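You operate a simulated robot arm through the tools that you are given. There is no shell and no other tool.

You are at the controls of a simulated robot arm. One attempt, no reset.

JOB
Turn the blue amp down and off, and hang the headphones up.
Fine: knob down before the grey plug moves; it goes back to REC.

The check looks at the end state, three seconds after you hand in, the way a careful person would. Anything else that was tipped, shoved, dropped, spilled or broken makes it a failure.

ROBOT AND FRAMES
A 6-joint arm with a two-finger gripper, fixed in place. Base frame: the origin is at the foot of the arm, x ahead of it, y to its left, z up. Units: m, rad, N and s.
With the tool pointing down near the work surface it reaches from about 0.38 to 0.68 m from the base axis. Its first joint turns from -1.152 to 1.152 rad. Payload 2.45 kg.
The TCP is the grasp point between the finger pads, 0.03 m short of the fingertips. In the tool frame z runs along the fingers and y along their closing line. Largest opening 0.106 m; the body of the gripper starts 0.079 m behind the TCP.
Orientation is told as [roll, pitch, yaw] about the base's x, y, z axes, in that order, counted from this pose: with the fingers straight down and closing along the base's y, the tool's x points along the base's -x, its y along +y and its z along -z.

CONTROLS
- The arm moves only by the tool jog_arm. Its arguments are lists of equal length, an entry for each row: "rotation": the turn, a rotation vector about the base's x, y, z in rad, a list of three; "dp": the shift along the base's x, y, z in m, a list of three; "claw": the gripper command, from -1 (fully open) to 1 (shut), values between in proportion. In form: {"rotation": [[wx, wy, wz], ...], "dp": [[x, y, z], ...], "claw": [claw, ...]}. A call has 1 to 20 rows; each row is the pose to reach, as a shift and turn from the pose commanded when the call began. Each row takes 0.2 s and may step no farther than 0.05 m and 0.15 rad from the row before; otherwise, or with a gripper value out of range, the whole call is refused. Where a pose cannot be reached the arm comes as near as it can. A force on the tool above 90 N (or 10 N above the force at the start of the call, whichever is more), or a blocked arm, ends the call early, and 0.2 s more pass. Each finger travels about 0.153 m/s and halts on what it meets, pressing with about 33 N; the grip force reading is that of the motor and also rises with nothing between the fingers. The clock runs only during rows and for 0.2 s after the last one: add rows that repeat a pose to give the fingers time. It gives the time, the measured TCP pose, the force on the tool (base axes), the opening and the grip force at its end, in the units of the frame above (readings bear some noise), with the torque about the TCP (base axes, N m) and any sound that the robot's microphone picked up.
- Cameras (640 x 400 px; columns grow to the right, rows downward): "scene" is fixed at [0.0548, 0.4385, 1.3655]; the picture's right is [-0.71, -0.71, 0.00], its down [-0.62, 0.62, -0.48] and it looks along [0.34, -0.34, -0.88] (base axes); focal length 214 px, centre (320, 200). "wrist" rides on the gripper at [0.076, -0.002, -0.106] in the tool frame; the picture's right is [0.02, 1.00, 0.00], its down [-0.78, 0.02, -0.62] and it looks along [-0.62, 0.01, 0.78] (tool axes); focal length 247 px, centre (320, 200). There is no depth. A picture from a camera that has moved, and an enlarged one, comes with that camera's place and axes in the base frame and with its lens. The place of the scene camera against the robot may be out by one fixed shift of up to 0.012 m in any direction.
- get_image(camera): a new picture of that camera. It takes no simulated time.
- enlarge(camera, box): a new picture of the part [left, top, right, bottom] of that camera's present view, enlarged. It takes no simulated time.
- finish_job(): hands the job in; it is judged then, once.

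Nothing tells you positions but the pictures and the camera data. Unless the task says otherwise, let go and move clear before handing in.

The tools are called after "Emit:" as name(argument=value, ...) on one line, values as JSON. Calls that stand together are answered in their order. jog_arm: Moves the arm, as the interface text tells. Its arguments: {"type":"object","properties":{"rotation":{"type":"array","items":{"type":"array","items":{"type":"number"}}},"dp":{"type":"array","items":{"type":"array","items":{"type":"number"}}},"claw":{"type":"array","items":{"type":"number"}}},"required":["rotation","dp","claw"]} The other tools are called the same way: get_image (camera) takes a picture; enlarge (camera, box) takes an enlarged picture of a part of a camera's view; finish_job () hands the job in.

At the start:

```text
clock: 0.0
eef_pos: [0.3002, -0.1005, 1.2418]
ee_rot: [0.0, 0.001, 0.0]
force: [-0.1, -0.8, -0.5]
torque: [0.01, -0.02, -0.02]
width: 0.1062
grip_force: 0.1
```

scene: 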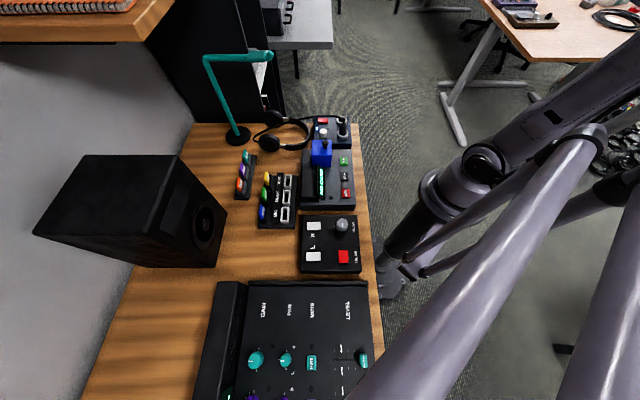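
wrist: 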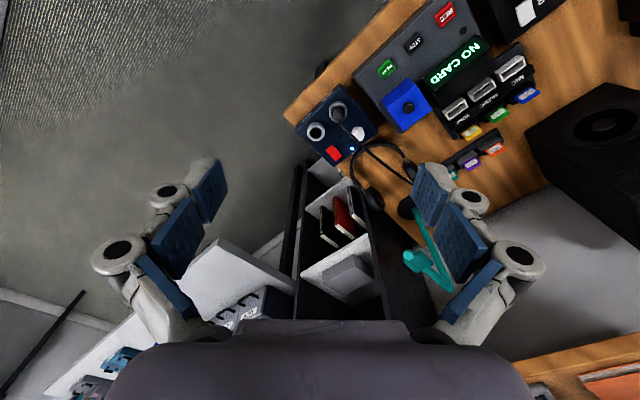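

I see a desk with a speaker, a headphone stand with headphones lying near it, a recorder with a blue block, a small amp, a selector box and a mixer. I'll look closer before moving anything.

Emit:
enlarge(camera="scene", box=[180, 40, 380, 165])

Emit:
enlarge(camera="scene", box=[220, 100, 380, 200])

Emit:
enlarge(camera="scene", box=[220, 180, 380, 280])

Emit:
enlarge(camera="wrist", box=[280, 60, 440, 220])

Emit:
enlarge(camera="wrist", box=[360, 0, 560, 180])

```text
3.20 times, centred on (280, 102) of scene
camera zoom: at [0.0548, 0.4385, 1.3655], right [-0.71, -0.71, 0.0], down [-0.62, 0.62, -0.48], along [0.34, -0.34, -0.88], focal length 686 px, centre (448, 512)
```

zoom: 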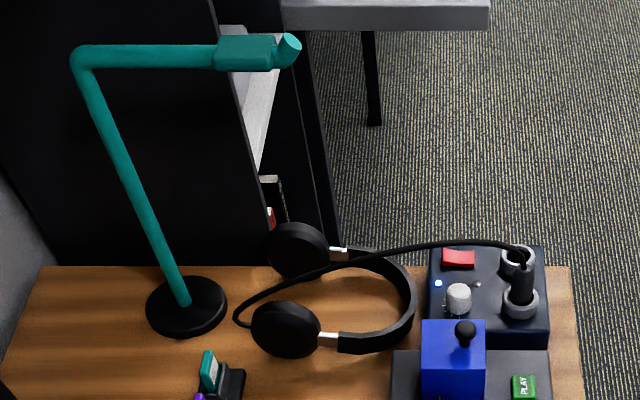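

```text
4.00 times, centred on (300, 150) of scene
camera zoom: at [0.0548, 0.4385, 1.3655], right [-0.71, -0.71, 0.0], down [-0.62, 0.62, -0.48], along [0.34, -0.34, -0.88], focal length 858 px, centre (400, 400)
```

zoom: 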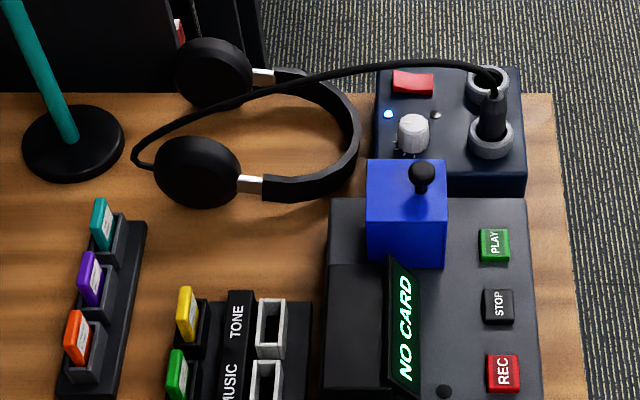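

```text
4.00 times, centred on (300, 230) of scene
camera zoom: at [0.0548, 0.4385, 1.3655], right [-0.71, -0.71, 0.0], down [-0.62, 0.62, -0.48], along [0.34, -0.34, -0.88], focal length 858 px, centre (400, 80)
```

zoom: 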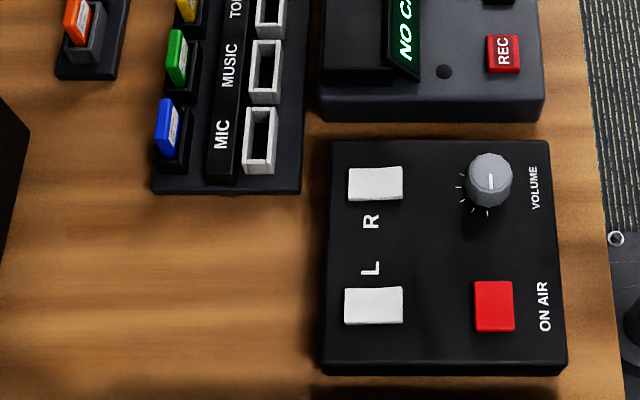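

```text
2.50 times, centred on (360, 140) of wrist
camera zoom: at [0.2241, -0.1007, 1.3483], right [-0.02, 1.0, 0.0], down [0.78, 0.02, 0.62], along [0.62, 0.01, -0.78], focal length 617 px, centre (220, 350)
```

zoom: 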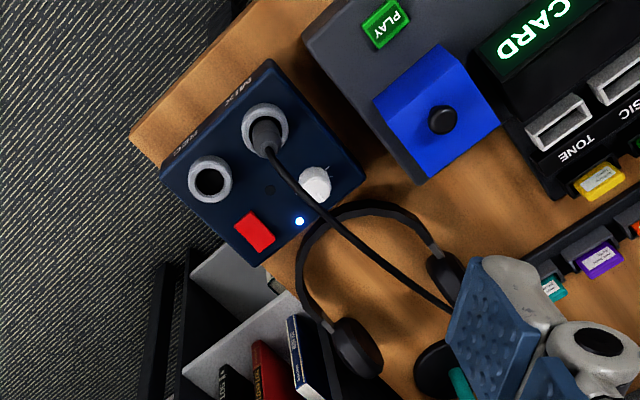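

```text
2.22 times, centred on (460, 90) of wrist
camera zoom: at [0.2241, -0.1007, 1.3483], right [-0.02, 1.0, 0.0], down [0.78, 0.02, 0.62], along [0.62, 0.01, -0.78], focal length 549 px, centre (9, 444)
```

zoom: 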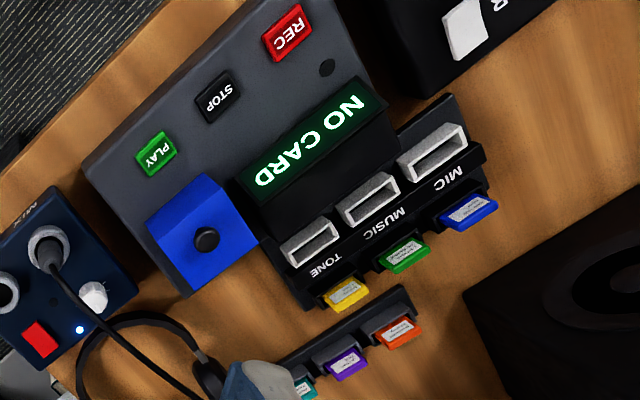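

The navy amp sits at about (0.53, -0.06, 0.75). It has a red switch, a white knob, and MIX and REC sockets, with the plug in MIX. The stand's hook tip is near (0.61, 0.09, 1.04). I'll lower the gripper to get a closer wrist view.

Emit:
jog_arm(rotation=[[0, 0, 0], [0, 0, 0], [0, 0, 0], [0, 0, 0], [0, 0, 0], [0, 0, 0], [0, 0, 0]], dp=[[0.01, 0.006, -0.041], [0.02, 0.012, -0.082], [0.03, 0.018, -0.124], [0.04, 0.024, -0.165], [0.05, 0.03, -0.206], [0.06, 0.036, -0.248], [0.07, 0.04, -0.29]], claw=[-1, -1, -1, -1, -1, -1, -1])

Emit:
get_image(camera="wrist")

Emit:
get_image(camera="scene")

```text
clock: 1.6
eef_pos: [0.3696, -0.0594, 0.9512]
ee_rot: [0.0, 0.001, -0.001]
force: [-0.6, -0.4, 0.5]
torque: [0.02, 0.03, 0.0]
width: 0.1056
grip_force: 0.1
```

```text
taken
camera wrist: at [0.2934, -0.0598, 1.058], right [-0.02, 1.0, 0.0], down [0.78, 0.02, 0.62], along [0.62, 0.01, -0.78], focal length 247 px, centre (320, 200)
```

wrist: 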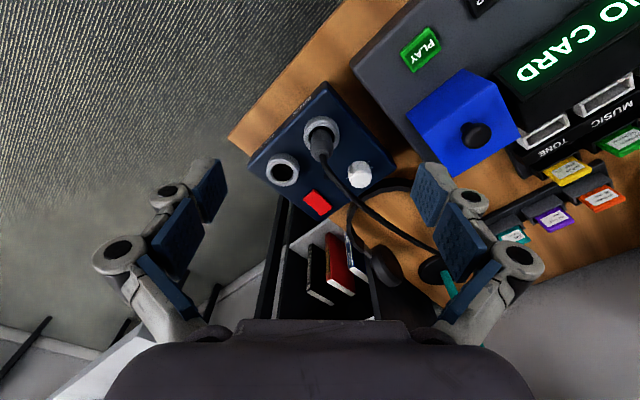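

```text
taken
```

scene: 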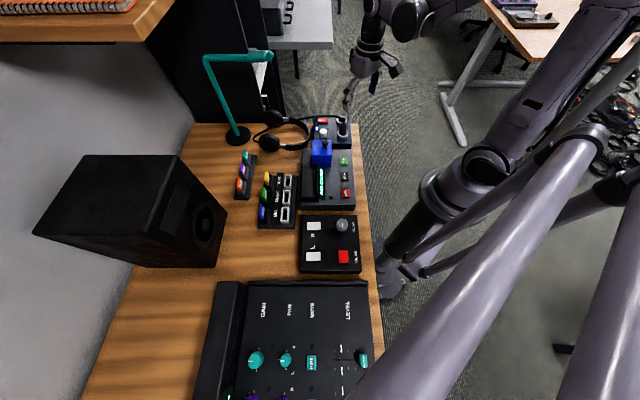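

The amp is now clear in the wrist view. I'll zoom in on its face and on the headphones.

Emit:
enlarge(camera="wrist", box=[240, 75, 400, 225])

Emit:
enlarge(camera="wrist", box=[320, 120, 400, 200])

Emit:
enlarge(camera="scene", box=[300, 105, 364, 145])

Emit:
enlarge(camera="scene", box=[195, 40, 285, 96])

```text
2.67 times, centred on (320, 150) of wrist
camera zoom: at [0.2934, -0.0598, 1.058], right [-0.02, 1.0, 0.0], down [0.78, 0.02, 0.62], along [0.62, 0.01, -0.78], focal length 659 px, centre (320, 333)
```

zoom: 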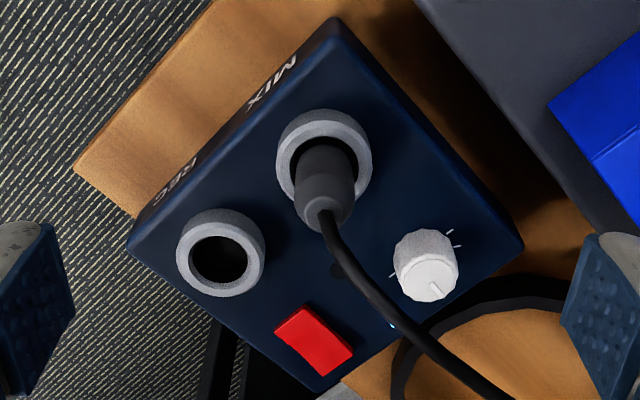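

```text
5.00 times, centred on (360, 160) of wrist
camera zoom: at [0.2934, -0.0598, 1.058], right [-0.02, 1.0, 0.0], down [0.78, 0.02, 0.62], along [0.62, 0.01, -0.78], focal length 1235 px, centre (120, 400)
```

zoom: 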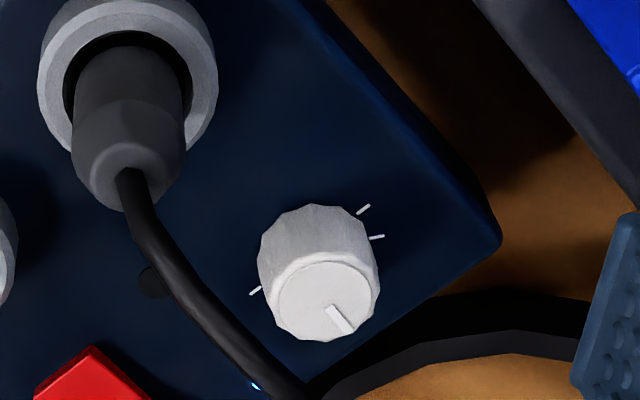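

```text
10.00 times, centred on (332, 125) of scene
camera zoom: at [0.0548, 0.4385, 1.3655], right [-0.71, -0.71, 0.0], down [-0.62, 0.62, -0.48], along [0.34, -0.34, -0.88], focal length 2145 px, centre (200, 950)
```

zoom: 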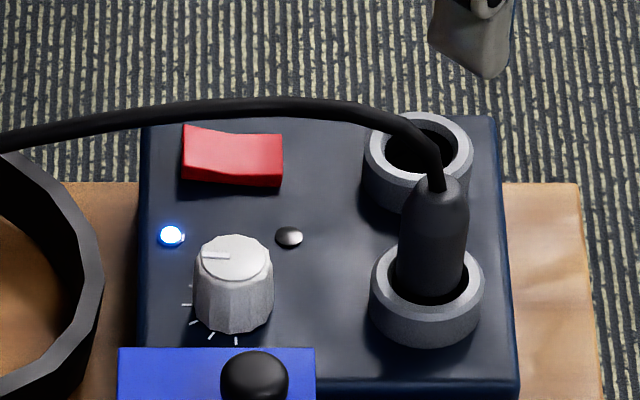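

```text
7.11 times, centred on (240, 68) of scene
camera zoom: at [0.0548, 0.4385, 1.3655], right [-0.71, -0.71, 0.0], down [-0.62, 0.62, -0.48], along [0.34, -0.34, -0.88], focal length 1525 px, centre (889, 1139)
```

zoom: 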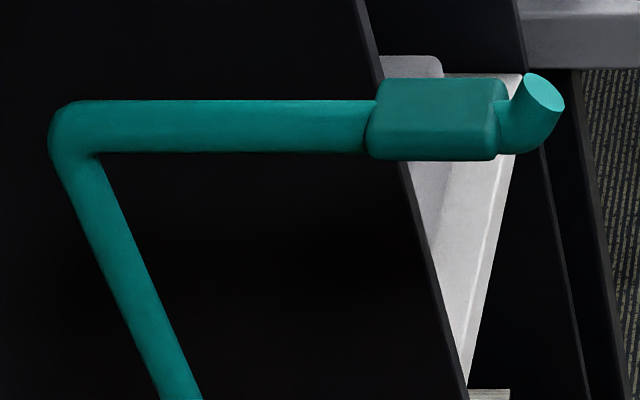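

The knob pointer is at mid-travel, so turning it down means counter-clockwise toward the first tick. I put the knob top near (0.477, -0.001, 0.783). I'll move above it with the gripper yawed -45° and check.

Emit:
jog_arm(rotation=[[0, 0, -0.13], [0, 0, -0.26], [0, 0, -0.39], [0, 0, -0.52], [0, 0, -0.65], [0, 0, -0.785], [0, 0, -0.785]], dp=[[0.018, 0.01, 0], [0.036, 0.02, 0], [0.054, 0.03, 0], [0.072, 0.04, 0], [0.09, 0.05, 0], [0.107, 0.058, 0], [0.107, 0.058, 0]], claw=[-1, -1, -0.5, 0, 0, 0, 0])

Emit:
get_image(camera="wrist")

Emit:
get_image(camera="scene")

```text
clock: 3.2
eef_pos: [0.4773, -0.0023, 0.9498]
ee_rot: [0.0, 0.0, -0.786]
force: [-0.1, 0.7, -0.4]
torque: [-0.01, 0.01, -0.03]
width: 0.0529
grip_force: 0.1
```

```text
taken
camera wrist: at [0.4216, 0.052, 1.0579], right [0.69, 0.72, 0.0], down [0.57, -0.54, 0.62], along [0.45, -0.43, -0.78], focal length 247 px, centre (320, 200)
```

wrist: 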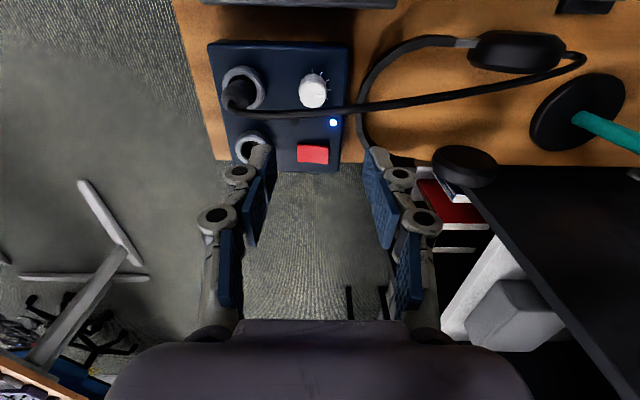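

```text
taken
```

scene: 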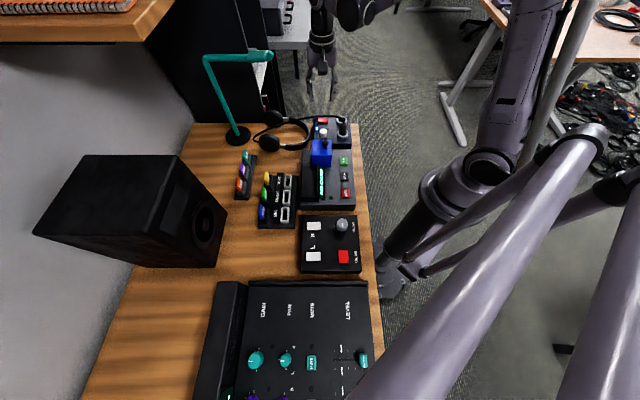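

This is a good view of the amp and headphones. I'll enlarge it to triangulate.

Emit:
enlarge(camera="wrist", box=[200, 35, 360, 135])

Emit:
enlarge(camera="wrist", box=[350, 20, 640, 200])

Emit:
enlarge(camera="wrist", box=[270, 40, 360, 100])

```text
4.00 times, centred on (280, 85) of wrist
camera zoom: at [0.4216, 0.052, 1.0579], right [0.69, 0.72, 0.0], down [0.57, -0.54, 0.62], along [0.45, -0.43, -0.78], focal length 988 px, centre (480, 660)
```

zoom: 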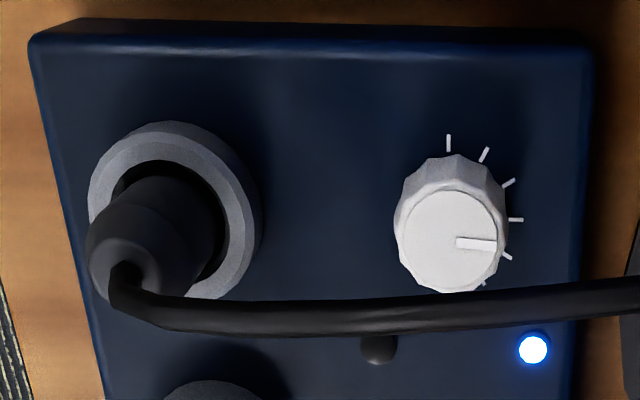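

```text
2.21 times, centred on (495, 110) of wrist
camera zoom: at [0.4216, 0.052, 1.0579], right [0.69, 0.72, 0.0], down [0.57, -0.54, 0.62], along [0.45, -0.43, -0.78], focal length 545 px, centre (-66, 399)
```

zoom: 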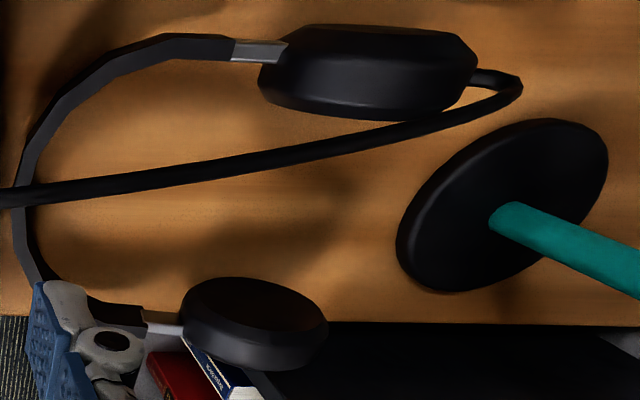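

```text
6.67 times, centred on (315, 70) of wrist
camera zoom: at [0.4216, 0.052, 1.0579], right [0.69, 0.72, 0.0], down [0.57, -0.54, 0.62], along [0.45, -0.43, -0.78], focal length 1646 px, centre (353, 1067)
```

zoom: 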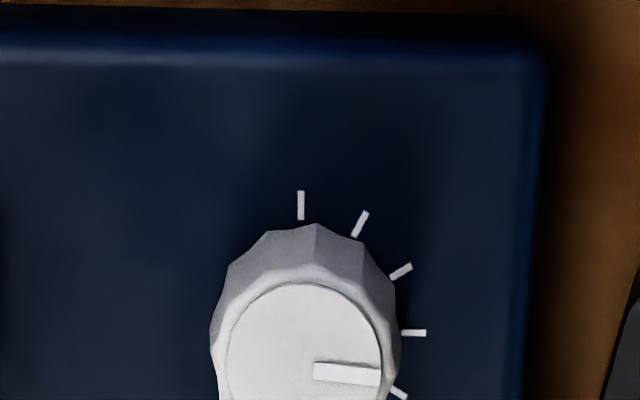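

Triangulating both wrist views puts the knob top at (0.4685, -0.004, 0.7955) and the amp top at z≈0.773. The cable runs straight over the knob at z≈0.87. I'll therefore come in tilted 35° from the free right-hand side of the amp, under the cable, and turn the knob in short strokes.

Emit:
jog_arm(rotation=[[0.0863, 0.0863, 0], [0.1726, 0.1726, 0], [0.259, 0.259, 0], [0.3453, 0.3453, 0], [0.4316, 0.4316, 0], [0.4316, 0.4316, 0]], dp=[[0.012, -0.0141, 0], [0.024, -0.0283, 0], [0.036, -0.0424, 0], [0.048, -0.0566, 0], [0.06, -0.0707, 0], [0.06, -0.0707, -0.02]], claw=[0, 0, 0, 0, 0, 0])

Emit:
get_image(camera="wrist")

Emit:
get_image(camera="scene")

```text
clock: 4.6
eef_pos: [0.5423, -0.0555, 0.9315]
ee_rot: [0.035, 0.551, -0.785]
force: [0.5, 0.8, 0.9]
torque: [-0.02, -0.01, 0.0]
width: 0.0532
grip_force: 0.1
out of reach, approached as far as the arm can: row 5, 6
```

```text
taken
camera wrist: at [0.5307, -0.0514, 1.0629], right [0.71, 0.71, 0.04], down [0.7, -0.71, 0.12], along [0.11, -0.06, -0.99], focal length 247 px, centre (320, 200)
```

wrist: 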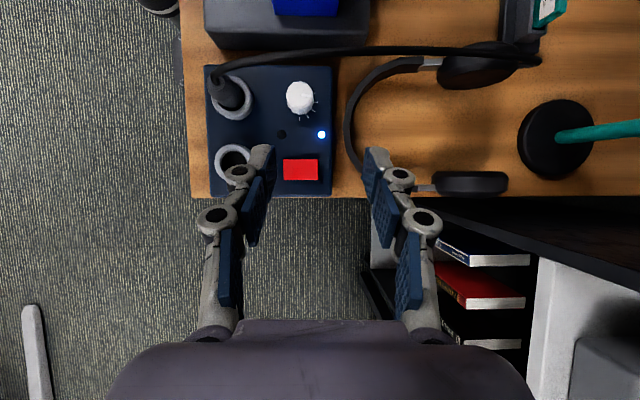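

```text
taken
```

scene: 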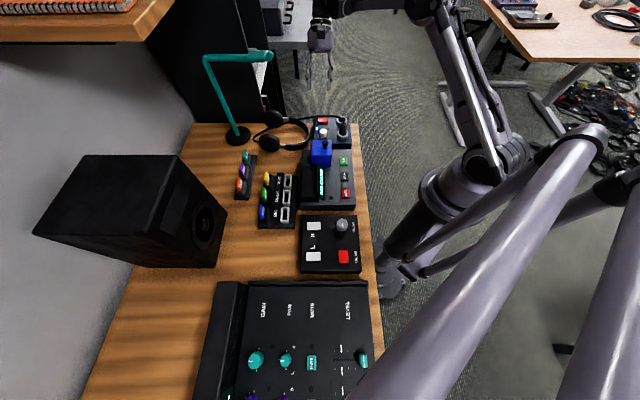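

The full 35° tilt is beyond reach. About 25° is still enough to clear the cable, so I'll go to a 25° standoff along the approach axis.

Emit:
jog_arm(rotation=[[-0.0615, -0.0615, 0], [-0.1231, -0.1231, 0], [-0.1231, -0.1231, 0]], dp=[[-0.0135, 0.0135, -0.006], [-0.0269, 0.0271, -0.013], [-0.0269, 0.0271, -0.013]], claw=[0, 0, 0])

Emit:
get_image(camera="wrist")

```text
clock: 5.4
eef_pos: [0.5149, -0.0286, 0.9184]
ee_rot: [0.035, 0.374, -0.787]
force: [-0.5, 0.8, 0.5]
torque: [-0.02, -0.02, -0.01]
width: 0.0529
grip_force: 0.1
```

```text
taken
camera wrist: at [0.4883, -0.0088, 1.0464], right [0.7, 0.71, 0.04], down [0.67, -0.68, 0.29], along [0.23, -0.18, -0.96], focal length 247 px, centre (320, 200)
```

wrist: 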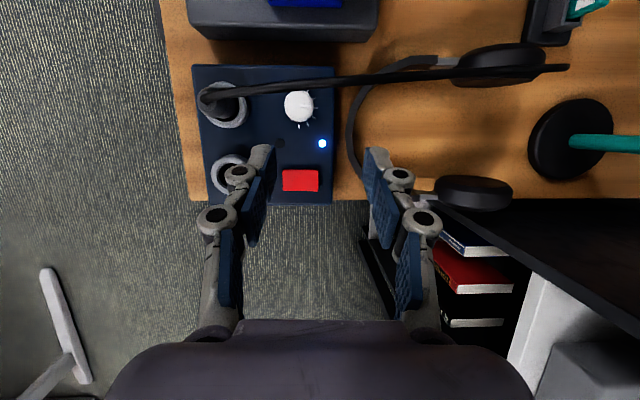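

Moves are measured from the pose actually reached. I'll correct the residual roll and line up on the approach axis.

Emit:
jog_arm(rotation=[[0.021, 0.067, 0.013], [0.021, 0.067, 0.013]], dp=[[-0.0045, -0.0173, -0.0014], [-0.0045, -0.0173, -0.0014]], claw=[0, 0])

Emit:
get_image(camera="wrist")

```text
clock: 6.0
eef_pos: [0.5086, -0.0465, 0.9186]
ee_rot: [-0.003, 0.438, -0.787]
force: [0.9, 0.0, -0.1]
torque: [0.01, 0.01, -0.01]
width: 0.0532
grip_force: 0.1
```

```text
taken
camera wrist: at [0.4917, -0.0292, 1.0463], right [0.69, 0.72, 0.01], down [0.7, -0.68, 0.23], along [0.17, -0.15, -0.97], focal length 247 px, centre (320, 200)
```

wrist: 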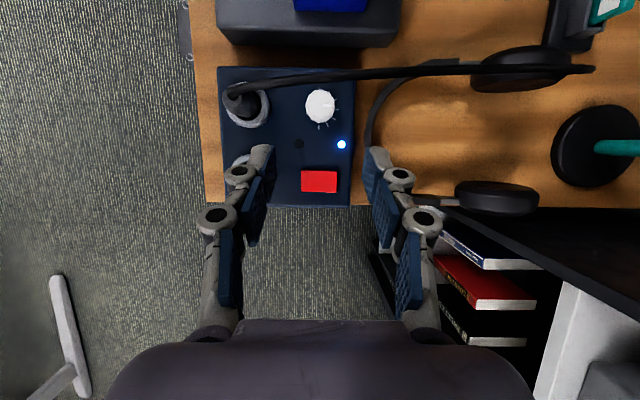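

I'm aligned, and the knob checks out at the same spot. I'll advance most of the way and look again.

Emit:
jog_arm(rotation=[[0, 0, 0], [0, 0, 0], [0, 0, 0], [0, 0, 0]], dp=[[-0.008, 0.008, -0.025], [-0.016, 0.016, -0.05], [-0.023, 0.0235, -0.072], [-0.023, 0.0235, -0.072]], claw=[0, 0, 0, 0])

Emit:
get_image(camera="wrist")

Emit:
enlarge(camera="scene", box=[292, 80, 372, 130])

```text
clock: 7.0
eef_pos: [0.4853, -0.0212, 0.8447]
ee_rot: [0.0, 0.438, -0.788]
force: [0.7, -0.2, 0.5]
torque: [0.0, 0.01, 0.02]
width: 0.053
grip_force: 0.1
```

```text
taken
camera wrist: at [0.4682, -0.0046, 0.9736], right [0.69, 0.72, 0.01], down [0.7, -0.68, 0.23], along [0.17, -0.15, -0.97], focal length 247 px, centre (320, 200)
```

wrist: 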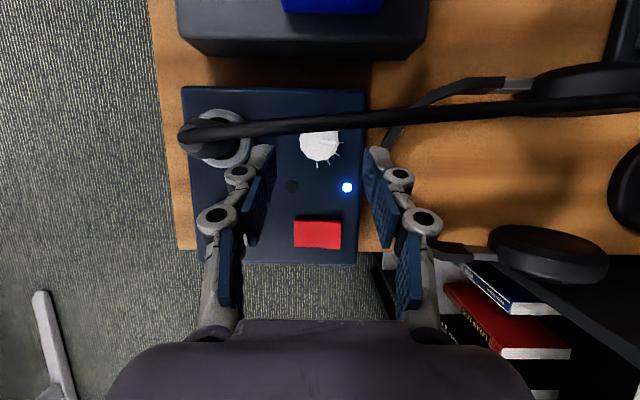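

```text
8.00 times, centred on (332, 105) of scene
camera zoom: at [0.0548, 0.4385, 1.3655], right [-0.71, -0.71, 0.0], down [-0.62, 0.62, -0.48], along [0.34, -0.34, -0.88], focal length 1716 px, centre (224, 960)
```

zoom: 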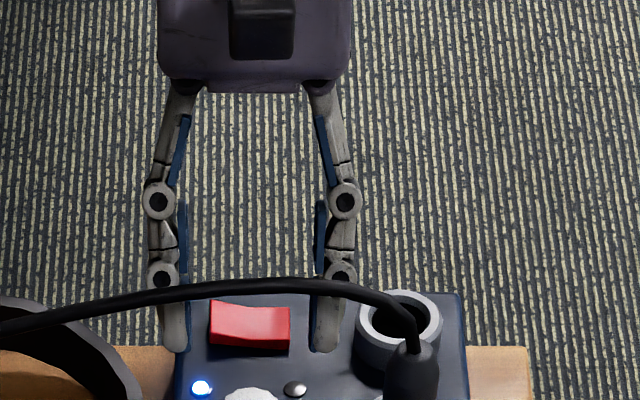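

The fingers straddle the knob and stay clear under the cable. I'll go down to the grip height and close.

Emit:
jog_arm(rotation=[[0, 0, 0], [0, 0, 0], [0, 0, 0], [0, 0, 0]], dp=[[-0.004, 0.004, -0.013], [-0.008, 0.008, -0.026], [-0.011, 0.0112, -0.036], [-0.011, 0.0112, -0.036]], claw=[0, 0, 0, 0])

Emit:
get_image(camera="wrist")

Emit:
enlarge(camera="scene", box=[292, 90, 372, 140])

```text
clock: 8.0
eef_pos: [0.4756, -0.009, 0.8089]
ee_rot: [-0.001, 0.438, -0.786]
force: [-0.1, 0.1, -0.3]
torque: [-0.02, 0.02, 0.01]
width: 0.053
grip_force: 0.0
```

```text
taken
camera wrist: at [0.4578, 0.0071, 0.9381], right [0.69, 0.72, 0.01], down [0.7, -0.68, 0.23], along [0.17, -0.15, -0.97], focal length 247 px, centre (320, 200)
```

wrist: 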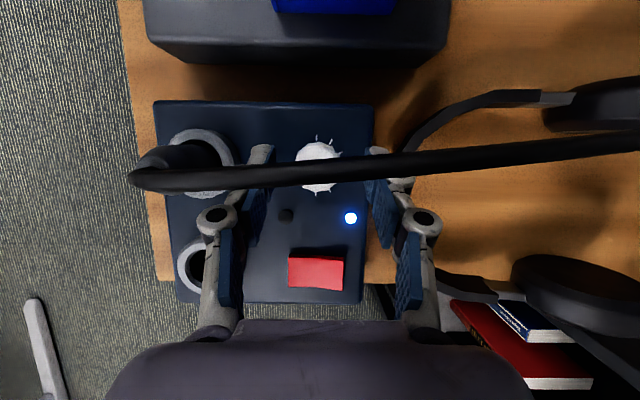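

```text
8.00 times, centred on (332, 115) of scene
camera zoom: at [0.0548, 0.4385, 1.3655], right [-0.71, -0.71, 0.0], down [-0.62, 0.62, -0.48], along [0.34, -0.34, -0.88], focal length 1716 px, centre (224, 880)
```

zoom: 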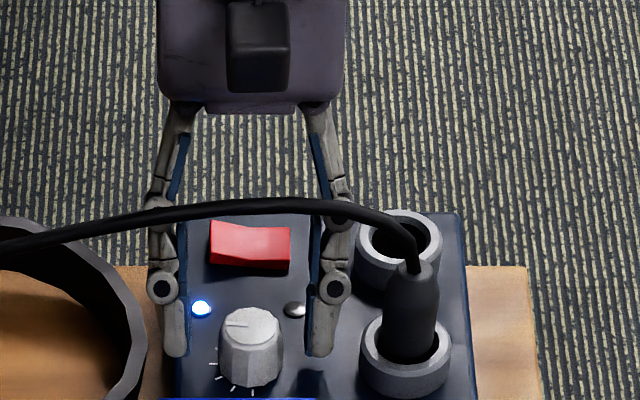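

The fingers straddle the knob evenly with no contact. I'll pre-rotate -0.3 rad about the knob axis and grip, then check before turning.

Emit:
jog_arm(rotation=[[0, 0, -0.15], [0, 0, -0.3], [0, 0, -0.3], [0, 0, -0.3], [0, 0, -0.3]], dp=[[-0.001, -0.0008, 0], [-0.002, -0.0015, 0], [-0.002, -0.0015, 0], [-0.002, -0.0015, 0], [-0.002, -0.0015, 0]], claw=[0, 0, 0.3, 1, 1])

Emit:
get_image(camera="wrist")

Emit:
enlarge(camera="scene", box=[292, 90, 372, 140])

```text
clock: 9.2
eef_pos: [0.4731, -0.0121, 0.8095]
ee_rot: [-0.003, 0.44, -1.089]
force: [-12.0, -4.4, 1.9]
torque: [-0.02, 0.38, 0.08]
width: 0.0283
grip_force: 44.6
```

```text
taken
camera wrist: at [0.4605, 0.0097, 0.9382], right [0.88, 0.48, 0.01], down [0.47, -0.85, 0.23], along [0.12, -0.2, -0.97], focal length 247 px, centre (320, 200)
```

wrist: 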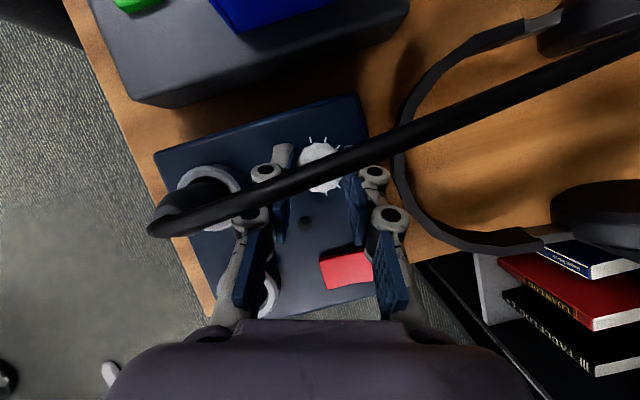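

```text
8.00 times, centred on (332, 115) of scene
camera zoom: at [0.0545, 0.4384, 1.3656], right [-0.71, -0.71, 0.0], down [-0.62, 0.62, -0.48], along [0.34, -0.34, -0.88], focal length 1716 px, centre (224, 880)
```

zoom: 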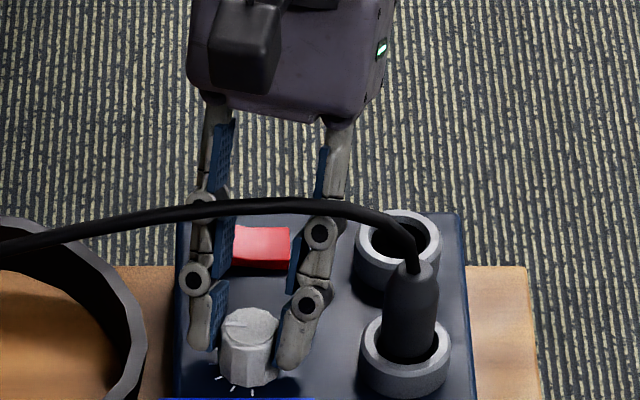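

I have the knob, with a small sideways preload. I'll shift about 1 mm to relieve it and turn +0.6 rad counter-clockwise.

Emit:
jog_arm(rotation=[[0, 0, 0], [0, 0, 0.1], [0, 0, 0.2], [0, 0, 0.3], [0, 0, 0.4], [0, 0, 0.5], [0, 0, 0.6], [0, 0, 0.6]], dp=[[-0.001, -0.0005, 0], [-0.0003, 0, 0], [0.0003, 0.0005, 0], [0.001, 0.001, 0], [0.0015, 0.0016, 0], [0.0021, 0.0023, 0], [0.0025, 0.003, 0], [0.0025, 0.003, 0]], claw=[1, 1, 1, 1, 1, 1, 1, 1])

Emit:
enlarge(camera="scene", box=[292, 90, 372, 140])

Emit:
get_image(camera="wrist")

```text
clock: 11.0
eef_pos: [0.4753, -0.009, 0.8092]
ee_rot: [-0.002, 0.442, -0.483]
force: [-24.2, 17.3, -18.1]
torque: [0.21, 0.09, -0.02]
width: 0.0281
grip_force: 44.9
```

```text
8.00 times, centred on (332, 115) of scene
camera zoom: at [0.0545, 0.4389, 1.3654], right [-0.71, -0.71, 0.0], down [-0.62, 0.62, -0.48], along [0.34, -0.34, -0.88], focal length 1716 px, centre (224, 880)
```

zoom: 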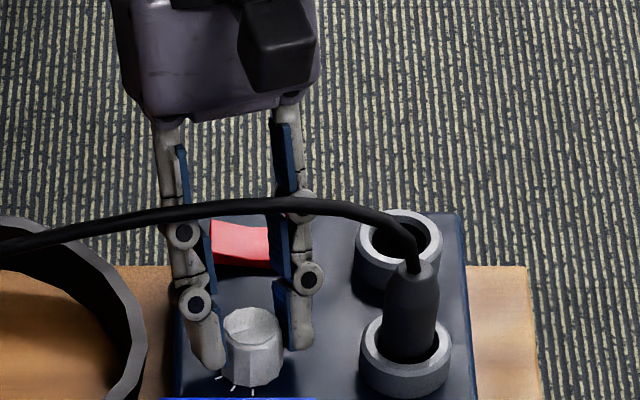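

```text
taken
camera wrist: at [0.4544, 0.0019, 0.9383], right [0.45, 0.89, 0.01], down [0.87, -0.44, 0.23], along [0.21, -0.09, -0.97], focal length 247 px, centre (320, 200)
```

wrist: 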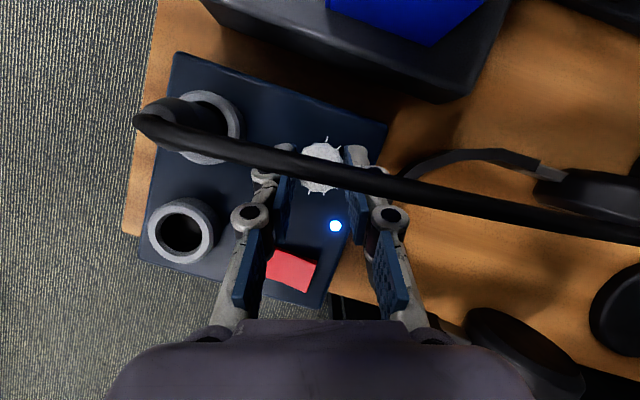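

The force built up to about 35 N, so I'll check the pointer before continuing.

Emit:
enlarge(camera="scene", box=[308, 120, 340, 140])

Emit:
enlarge(camera="wrist", box=[270, 115, 370, 215])

```text
16.00 times, centred on (324, 130) of scene
camera zoom: at [0.0545, 0.4389, 1.3654], right [-0.71, -0.71, 0.0], down [-0.62, 0.62, -0.48], along [0.34, -0.34, -0.88], focal length 3432 px, centre (256, 1320)
```

zoom: 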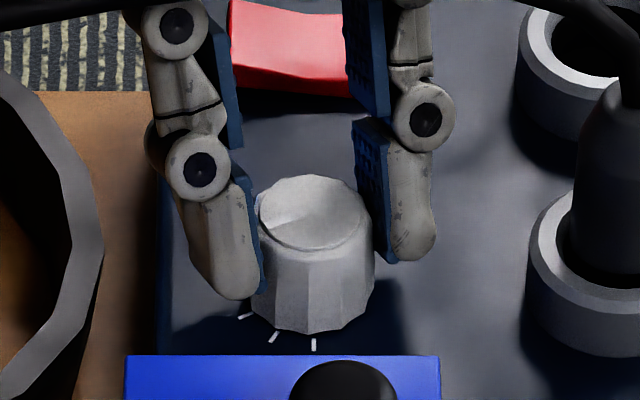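

```text
4.00 times, centred on (320, 165) of wrist
camera zoom: at [0.4544, 0.0019, 0.9383], right [0.45, 0.89, 0.01], down [0.87, -0.44, 0.23], along [0.21, -0.09, -0.97], focal length 988 px, centre (320, 340)
```

zoom: 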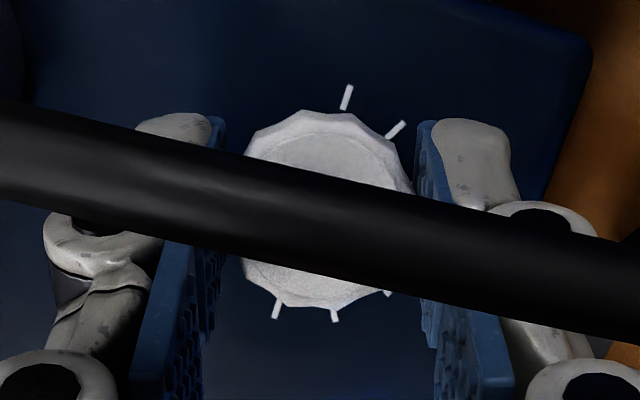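

The knob turned about 34° as intended. I'll open, swing back, and regrip using the corrected knob centre.

Emit:
jog_arm(rotation=[[0, 0, 0], [0, 0, 0], [0, 0, -0.15], [0, 0, -0.3], [0, 0, -0.45], [0, 0, -0.6], [0, 0, -0.6], [0, 0, -0.6], [0, 0, -0.6], [0, 0, -0.6]], dp=[[0, 0, 0], [0, 0, 0], [-0.0009, -0.0011, 0], [-0.0018, -0.0021, 0], [-0.0027, -0.0032, 0], [-0.0036, -0.0042, 0], [-0.0036, -0.0042, 0], [-0.0036, -0.0042, 0], [-0.0036, -0.0042, 0], [-0.0036, -0.0042, 0]], claw=[0.1, 0.1, 0.1, 0.1, 0.1, 0.1, 0.1, 1, 1, 1])

Emit:
enlarge(camera="scene", box=[308, 120, 340, 140])

```text
clock: 13.2
eef_pos: [0.4736, -0.0138, 0.8098]
ee_rot: [-0.001, 0.438, -1.087]
force: [3.3, -4.4, 13.4]
torque: [-0.01, 0.05, -0.04]
width: 0.028
grip_force: 44.6
```

```text
16.00 times, centred on (324, 130) of scene
camera zoom: at [0.0547, 0.4384, 1.3655], right [-0.71, -0.71, 0.0], down [-0.62, 0.62, -0.48], along [0.34, -0.34, -0.88], focal length 3432 px, centre (256, 1320)
```

zoom: 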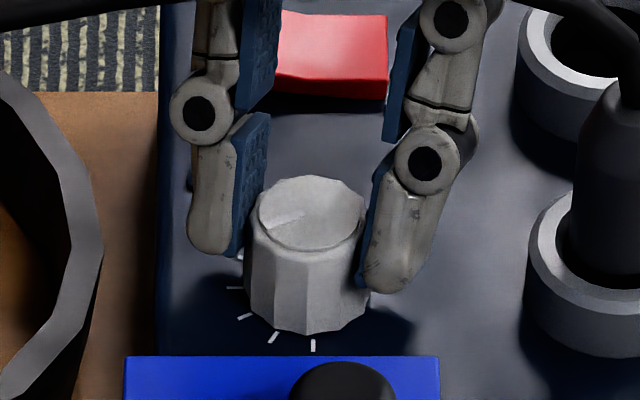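

The grip is well centred this time. Next is the second stroke of +0.6 rad.

Emit:
jog_arm(rotation=[[0, 0, 0.1], [0, 0, 0.2], [0, 0, 0.3], [0, 0, 0.4], [0, 0, 0.5], [0, 0, 0.6], [0, 0, 0.6]], dp=[[0.0007, 0.0005, 0], [0.0013, 0.001, 0], [0.002, 0.0015, 0], [0.0025, 0.0021, 0], [0.0031, 0.0028, 0], [0.0035, 0.0035, 0], [0.0035, 0.0035, 0]], claw=[1, 1, 1, 1, 1, 1, 1])

Emit:
enlarge(camera="scene", box=[308, 120, 340, 140])

```text
clock: 14.8
eef_pos: [0.4786, -0.0092, 0.8089]
ee_rot: [0.004, 0.437, -0.484]
force: [25.3, 7.1, 25.4]
torque: [0.33, -0.51, -0.18]
width: 0.0282
grip_force: 44.8
```

```text
16.00 times, centred on (324, 130) of scene
camera zoom: at [0.0549, 0.4387, 1.3655], right [-0.71, -0.71, 0.0], down [-0.62, 0.62, -0.48], along [0.34, -0.34, -0.88], focal length 3432 px, centre (256, 1320)
```

zoom: 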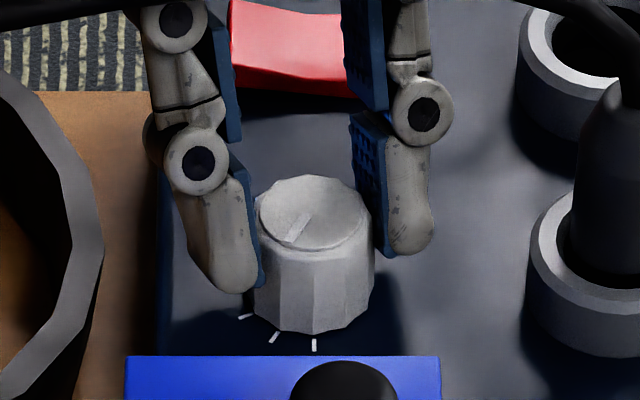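

The pointer is now about 65° down from where it began. I'll open, swing back, read the free pose, and regrip.

Emit:
jog_arm(rotation=[[0, 0, 0], [0, 0, 0], [0, 0, -0.15], [0, 0, -0.3], [0, 0, -0.45], [0, 0, -0.6], [0, 0, -0.6]], dp=[[0, 0, 0], [0, 0, 0], [-0.0009, -0.0009, 0], [-0.0018, -0.0018, 0], [-0.0027, -0.0027, 0], [-0.0035, -0.0035, 0], [-0.0035, -0.0035, 0]], claw=[0.1, 0.1, 0.1, 0.1, 0.1, 0.1, 0.1])

Emit:
get_image(camera="wrist")

```text
clock: 16.4
eef_pos: [0.4734, -0.0139, 0.8085]
ee_rot: [0.001, 0.438, -1.089]
force: [-0.6, -0.5, 0.1]
torque: [0.0, 0.0, -0.01]
width: 0.0477
grip_force: 0.0
```

```text
taken
camera wrist: at [0.4605, 0.008, 0.9384], right [0.88, 0.48, 0.01], down [0.47, -0.85, 0.23], along [0.12, -0.2, -0.97], focal length 247 px, centre (320, 200)
```

wrist: 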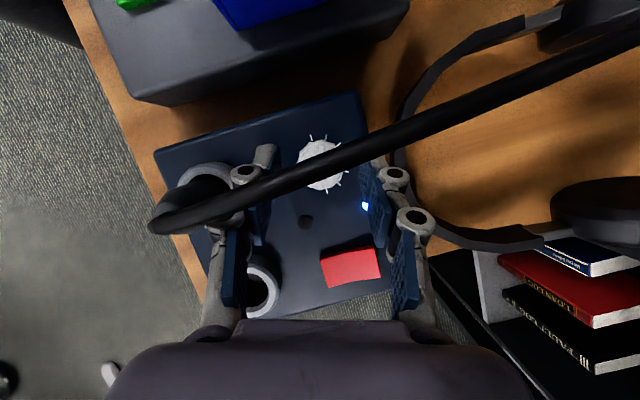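

I'll nudge onto the corrected centre, grip, and do the last stroke.

Emit:
jog_arm(rotation=[[0, 0, 0], [0, 0, 0], [0, 0, 0], [0, 0, 0], [0, 0, 0.1], [0, 0, 0.2], [0, 0, 0.3], [0, 0, 0.4], [0, 0, 0.4]], dp=[[-0.0005, 0.0022, 0], [-0.0005, 0.0022, 0], [-0.0005, 0.0022, 0], [-0.0005, 0.0022, 0], [0.0002, 0.0027, 0], [0.0008, 0.0032, 0], [0.0015, 0.0037, 0], [0.002, 0.0043, 0], [0.002, 0.0043, 0]], claw=[0.1, 1, 1, 1, 1, 1, 1, 1, 1])

Emit:
enlarge(camera="scene", box=[308, 120, 340, 140])

```text
clock: 18.4
eef_pos: [0.4753, -0.01, 0.8094]
ee_rot: [-0.001, 0.437, -0.686]
force: [-3.2, -3.1, 9.3]
torque: [-0.06, -0.03, -0.39]
width: 0.0283
grip_force: 44.8
```

```text
16.00 times, centred on (324, 130) of scene
camera zoom: at [0.0546, 0.4385, 1.3655], right [-0.71, -0.71, 0.0], down [-0.62, 0.62, -0.48], along [0.34, -0.34, -0.88], focal length 3432 px, centre (256, 1320)
```

zoom: 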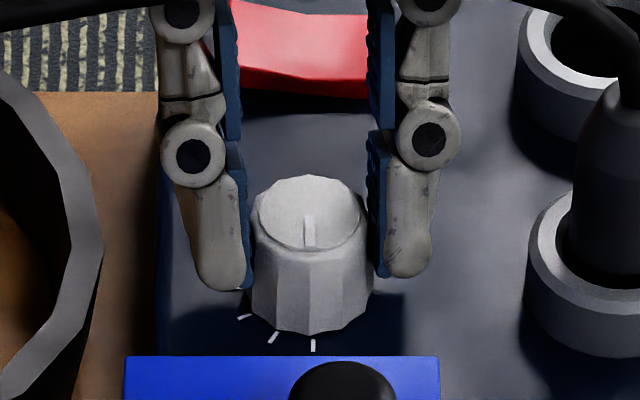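

The pointer is on the first tick and the torque shows it against its stop, so the knob is down. I'll release, back out along the tool axis, and look at the amp face.

Emit:
jog_arm(rotation=[[0, 0, 0], [0, 0, 0], [0, 0, 0], [0, 0, 0], [0, 0, 0], [0, 0, 0]], dp=[[0, 0, 0], [0, 0, 0], [0.0131, -0.0107, 0.0363], [0.0261, -0.0214, 0.0727], [0.0392, -0.0321, 0.109], [0.0392, -0.0321, 0.109]], claw=[0.1, 0.1, 0, 0, 0, 0])

Emit:
get_image(camera="wrist")

Emit:
enlarge(camera="scene", box=[300, 105, 348, 135])

```text
clock: 19.8
eef_pos: [0.514, -0.0423, 0.9185]
ee_rot: [0.0, 0.439, -0.688]
force: [-1.1, -0.1, -0.5]
torque: [0.01, 0.0, -0.01]
width: 0.053
grip_force: 0.0
```

```text
taken
camera wrist: at [0.4946, -0.0276, 1.0482], right [0.62, 0.79, 0.01], down [0.76, -0.6, 0.23], along [0.19, -0.14, -0.97], focal length 247 px, centre (320, 200)
```

wrist: 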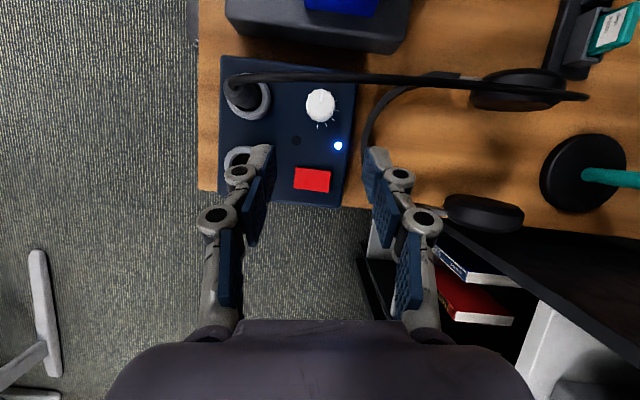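

```text
13.33 times, centred on (324, 120) of scene
camera zoom: at [0.0548, 0.4385, 1.3655], right [-0.71, -0.71, 0.0], down [-0.62, 0.62, -0.48], along [0.34, -0.34, -0.88], focal length 2860 px, centre (267, 1267)
```

zoom: 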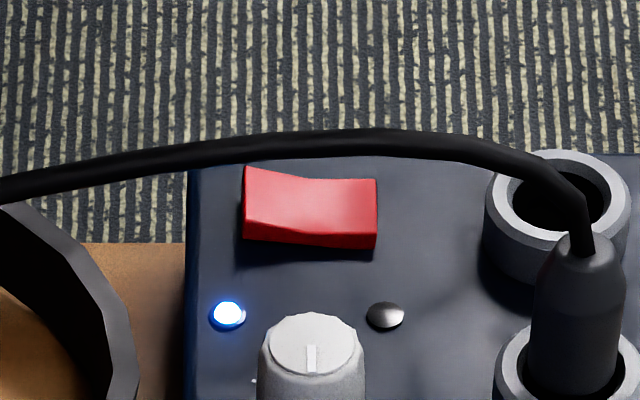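

The knob pointer sits on the lowest tick. The red rocker is still on, with its rear end raised and the LED lit, and I put its centre at (0.522, -0.058, 0.777). I'll close the fingers and hover over the raised rear end.

Emit:
jog_arm(rotation=[[0, 0, -0.05], [0, 0, -0.097], [0, 0, -0.097], [0, 0, -0.097]], dp=[[0.01, -0.0042, -0.02], [0.0193, -0.0083, -0.05], [0.0193, -0.0083, -0.078], [0.0193, -0.0083, -0.078]], claw=[1, 1, 1, 1])

Emit:
get_image(camera="wrist")

Emit:
enlarge(camera="scene", box=[292, 90, 372, 140])

```text
clock: 20.8
eef_pos: [0.5331, -0.0498, 0.8394]
ee_rot: [0.0, 0.437, -0.786]
force: [-0.6, 0.2, -0.5]
torque: [0.0, -0.03, 0.04]
width: 0.0
grip_force: 28.6
```

```text
taken
camera wrist: at [0.5148, -0.0336, 0.9689], right [0.69, 0.72, 0.01], down [0.7, -0.68, 0.23], along [0.17, -0.15, -0.97], focal length 247 px, centre (320, 200)
```

wrist: 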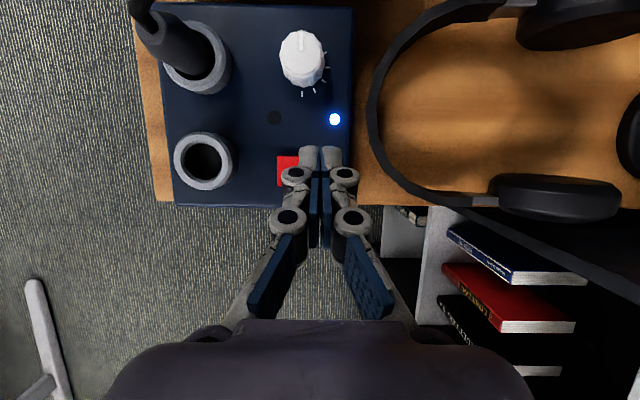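

```text
8.00 times, centred on (332, 115) of scene
camera zoom: at [0.0548, 0.4385, 1.3655], right [-0.71, -0.71, 0.0], down [-0.62, 0.62, -0.48], along [0.34, -0.34, -0.88], focal length 1716 px, centre (224, 880)
```

zoom: 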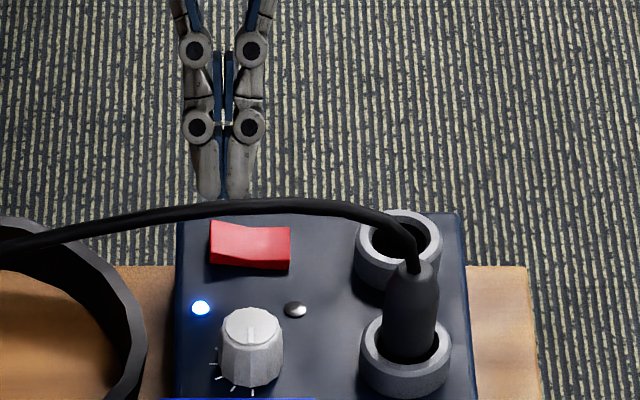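

The fingers are over the rear end of the rocker. I'll press gently in small steps.

Emit:
jog_arm(rotation=[[0, 0, 0], [0, 0, 0], [0, 0, 0], [0, 0, 0], [0, 0, 0], [0, 0, 0]], dp=[[0, 0, -0.01], [0, 0, -0.018], [0, 0, -0.022], [0, 0, -0.025], [0, 0, -0.0275], [0, 0, -0.0275]], claw=[1, 1, 1, 1, 1, 1])

Emit:
enlarge(camera="scene", box=[300, 105, 348, 135])

Emit:
get_image(camera="wrist")

```text
clock: 22.2
eef_pos: [0.5342, -0.0511, 0.8125]
ee_rot: [0.0, 0.438, -0.784]
force: [-0.3, 0.5, -0.1]
torque: [-0.02, 0.0, 0.0]
width: 0.0
grip_force: 28.4
```

```text
13.33 times, centred on (324, 120) of scene
camera zoom: at [0.0548, 0.4385, 1.3655], right [-0.71, -0.71, 0.0], down [-0.62, 0.62, -0.48], along [0.34, -0.34, -0.88], focal length 2860 px, centre (267, 1267)
```

zoom: 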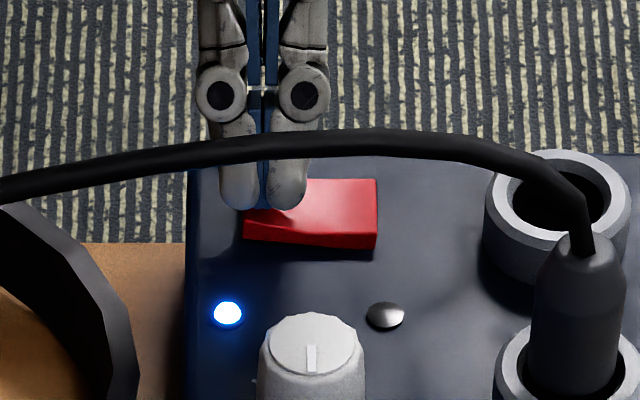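

```text
taken
camera wrist: at [0.5155, -0.0332, 0.9416], right [0.69, 0.72, 0.01], down [0.7, -0.67, 0.23], along [0.17, -0.15, -0.97], focal length 247 px, centre (320, 200)
```

wrist: 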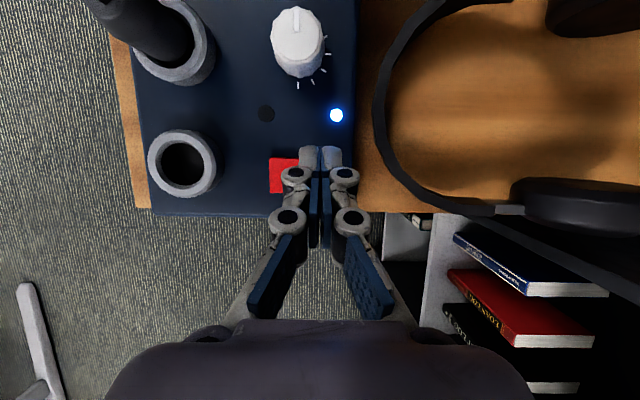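

There's no contact yet, and the tips sit right over the raised end. I'll keep pressing down gently.

Emit:
jog_arm(rotation=[[0, 0, 0], [0, 0, 0], [0, 0, 0]], dp=[[-0.0005, 0, -0.002], [-0.001, 0, -0.004], [-0.001, 0, -0.004]], claw=[1, 1, 1])

Emit:
enlarge(camera="scene", box=[300, 105, 348, 135])

```text
clock: 23.0
eef_pos: [0.5328, -0.0498, 0.8064]
ee_rot: [0.001, 0.438, -0.785]
force: [3.4, 3.6, 2.9]
torque: [0.08, -0.08, -0.02]
width: 0.0058
grip_force: 28.6
```

```text
13.33 times, centred on (324, 120) of scene
camera zoom: at [0.0548, 0.4386, 1.3655], right [-0.71, -0.71, 0.0], down [-0.62, 0.62, -0.48], along [0.34, -0.34, -0.88], focal length 2860 px, centre (267, 1267)
```

zoom: 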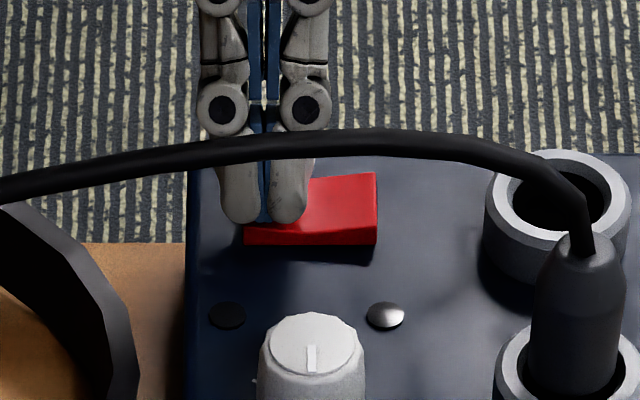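

The LED is out and the rocker has flipped, so the amp is off. I'll lift away, straighten the tool, and turn it to face the plug from the front of the amp.

Emit:
jog_arm(rotation=[[0, 0, 0], [-0.1, -0.1, 0], [-0.2, -0.2, 0], [-0.3097, -0.3097, 0], [-0.3097, -0.3097, 0]], dp=[[0.002, -0.002, 0.04], [0.002, -0.002, 0.08], [-0.01, -0.01, 0.12], [-0.03, -0.01, 0.144], [-0.05, -0.01, 0.154]], claw=[1, 1, 1, 1, 1])

Emit:
jog_arm(rotation=[[0, 0, 0.143], [0, 0, 0.286], [0, 0, 0.428], [0, 0, 0.571], [0, 0, 0.714], [0, 0, 0.857], [0, 0, 1.0], [0, 0, 1.142], [0, 0, 1.285], [0, 0, 1.428], [0, 0, 1.57], [0, 0, 1.57]], dp=[[-0.008, -0.001, 0], [-0.016, -0.002, 0], [-0.024, -0.003, 0], [-0.032, -0.004, 0], [-0.04, -0.005, 0], [-0.048, -0.006, 0], [-0.056, -0.007, 0], [-0.064, -0.008, 0], [-0.072, -0.009, 0], [-0.08, -0.01, 0], [-0.088, -0.01, 0], [-0.088, -0.01, 0]], claw=[1, 1, 1, 1, 1, 0.5, 0, 0, 0, 0, 0, 0])

Emit:
get_image(camera="wrist")

Emit:
enlarge(camera="scene", box=[292, 90, 372, 140])

```text
refused: row 4 steps farther than a row can; nothing moved
```

```text
clock: 25.6
eef_pos: [0.444, -0.0614, 0.8096]
ee_rot: [-0.001, 0.442, 0.785]
force: [1.7, 7.6, 13.6]
torque: [0.0, 0.04, -0.12]
width: 0.0699
grip_force: 7.9
```

```text
taken
camera wrist: at [0.4284, -0.0784, 0.9396], right [-0.72, 0.69, 0.01], down [0.68, 0.7, 0.23], along [0.15, 0.17, -0.97], focal length 247 px, centre (320, 200)
```

wrist: 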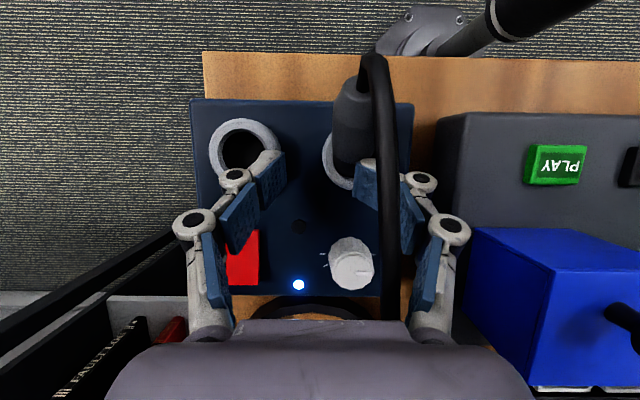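

```text
8.00 times, centred on (332, 115) of scene
camera zoom: at [0.0546, 0.4387, 1.3655], right [-0.71, -0.71, 0.0], down [-0.62, 0.62, -0.48], along [0.34, -0.34, -0.88], focal length 1716 px, centre (224, 880)
```

zoom: 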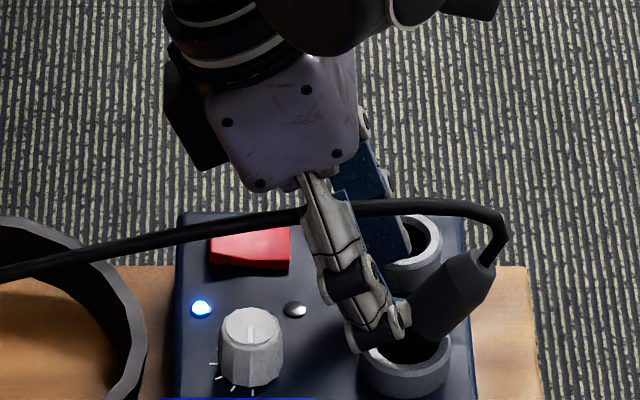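

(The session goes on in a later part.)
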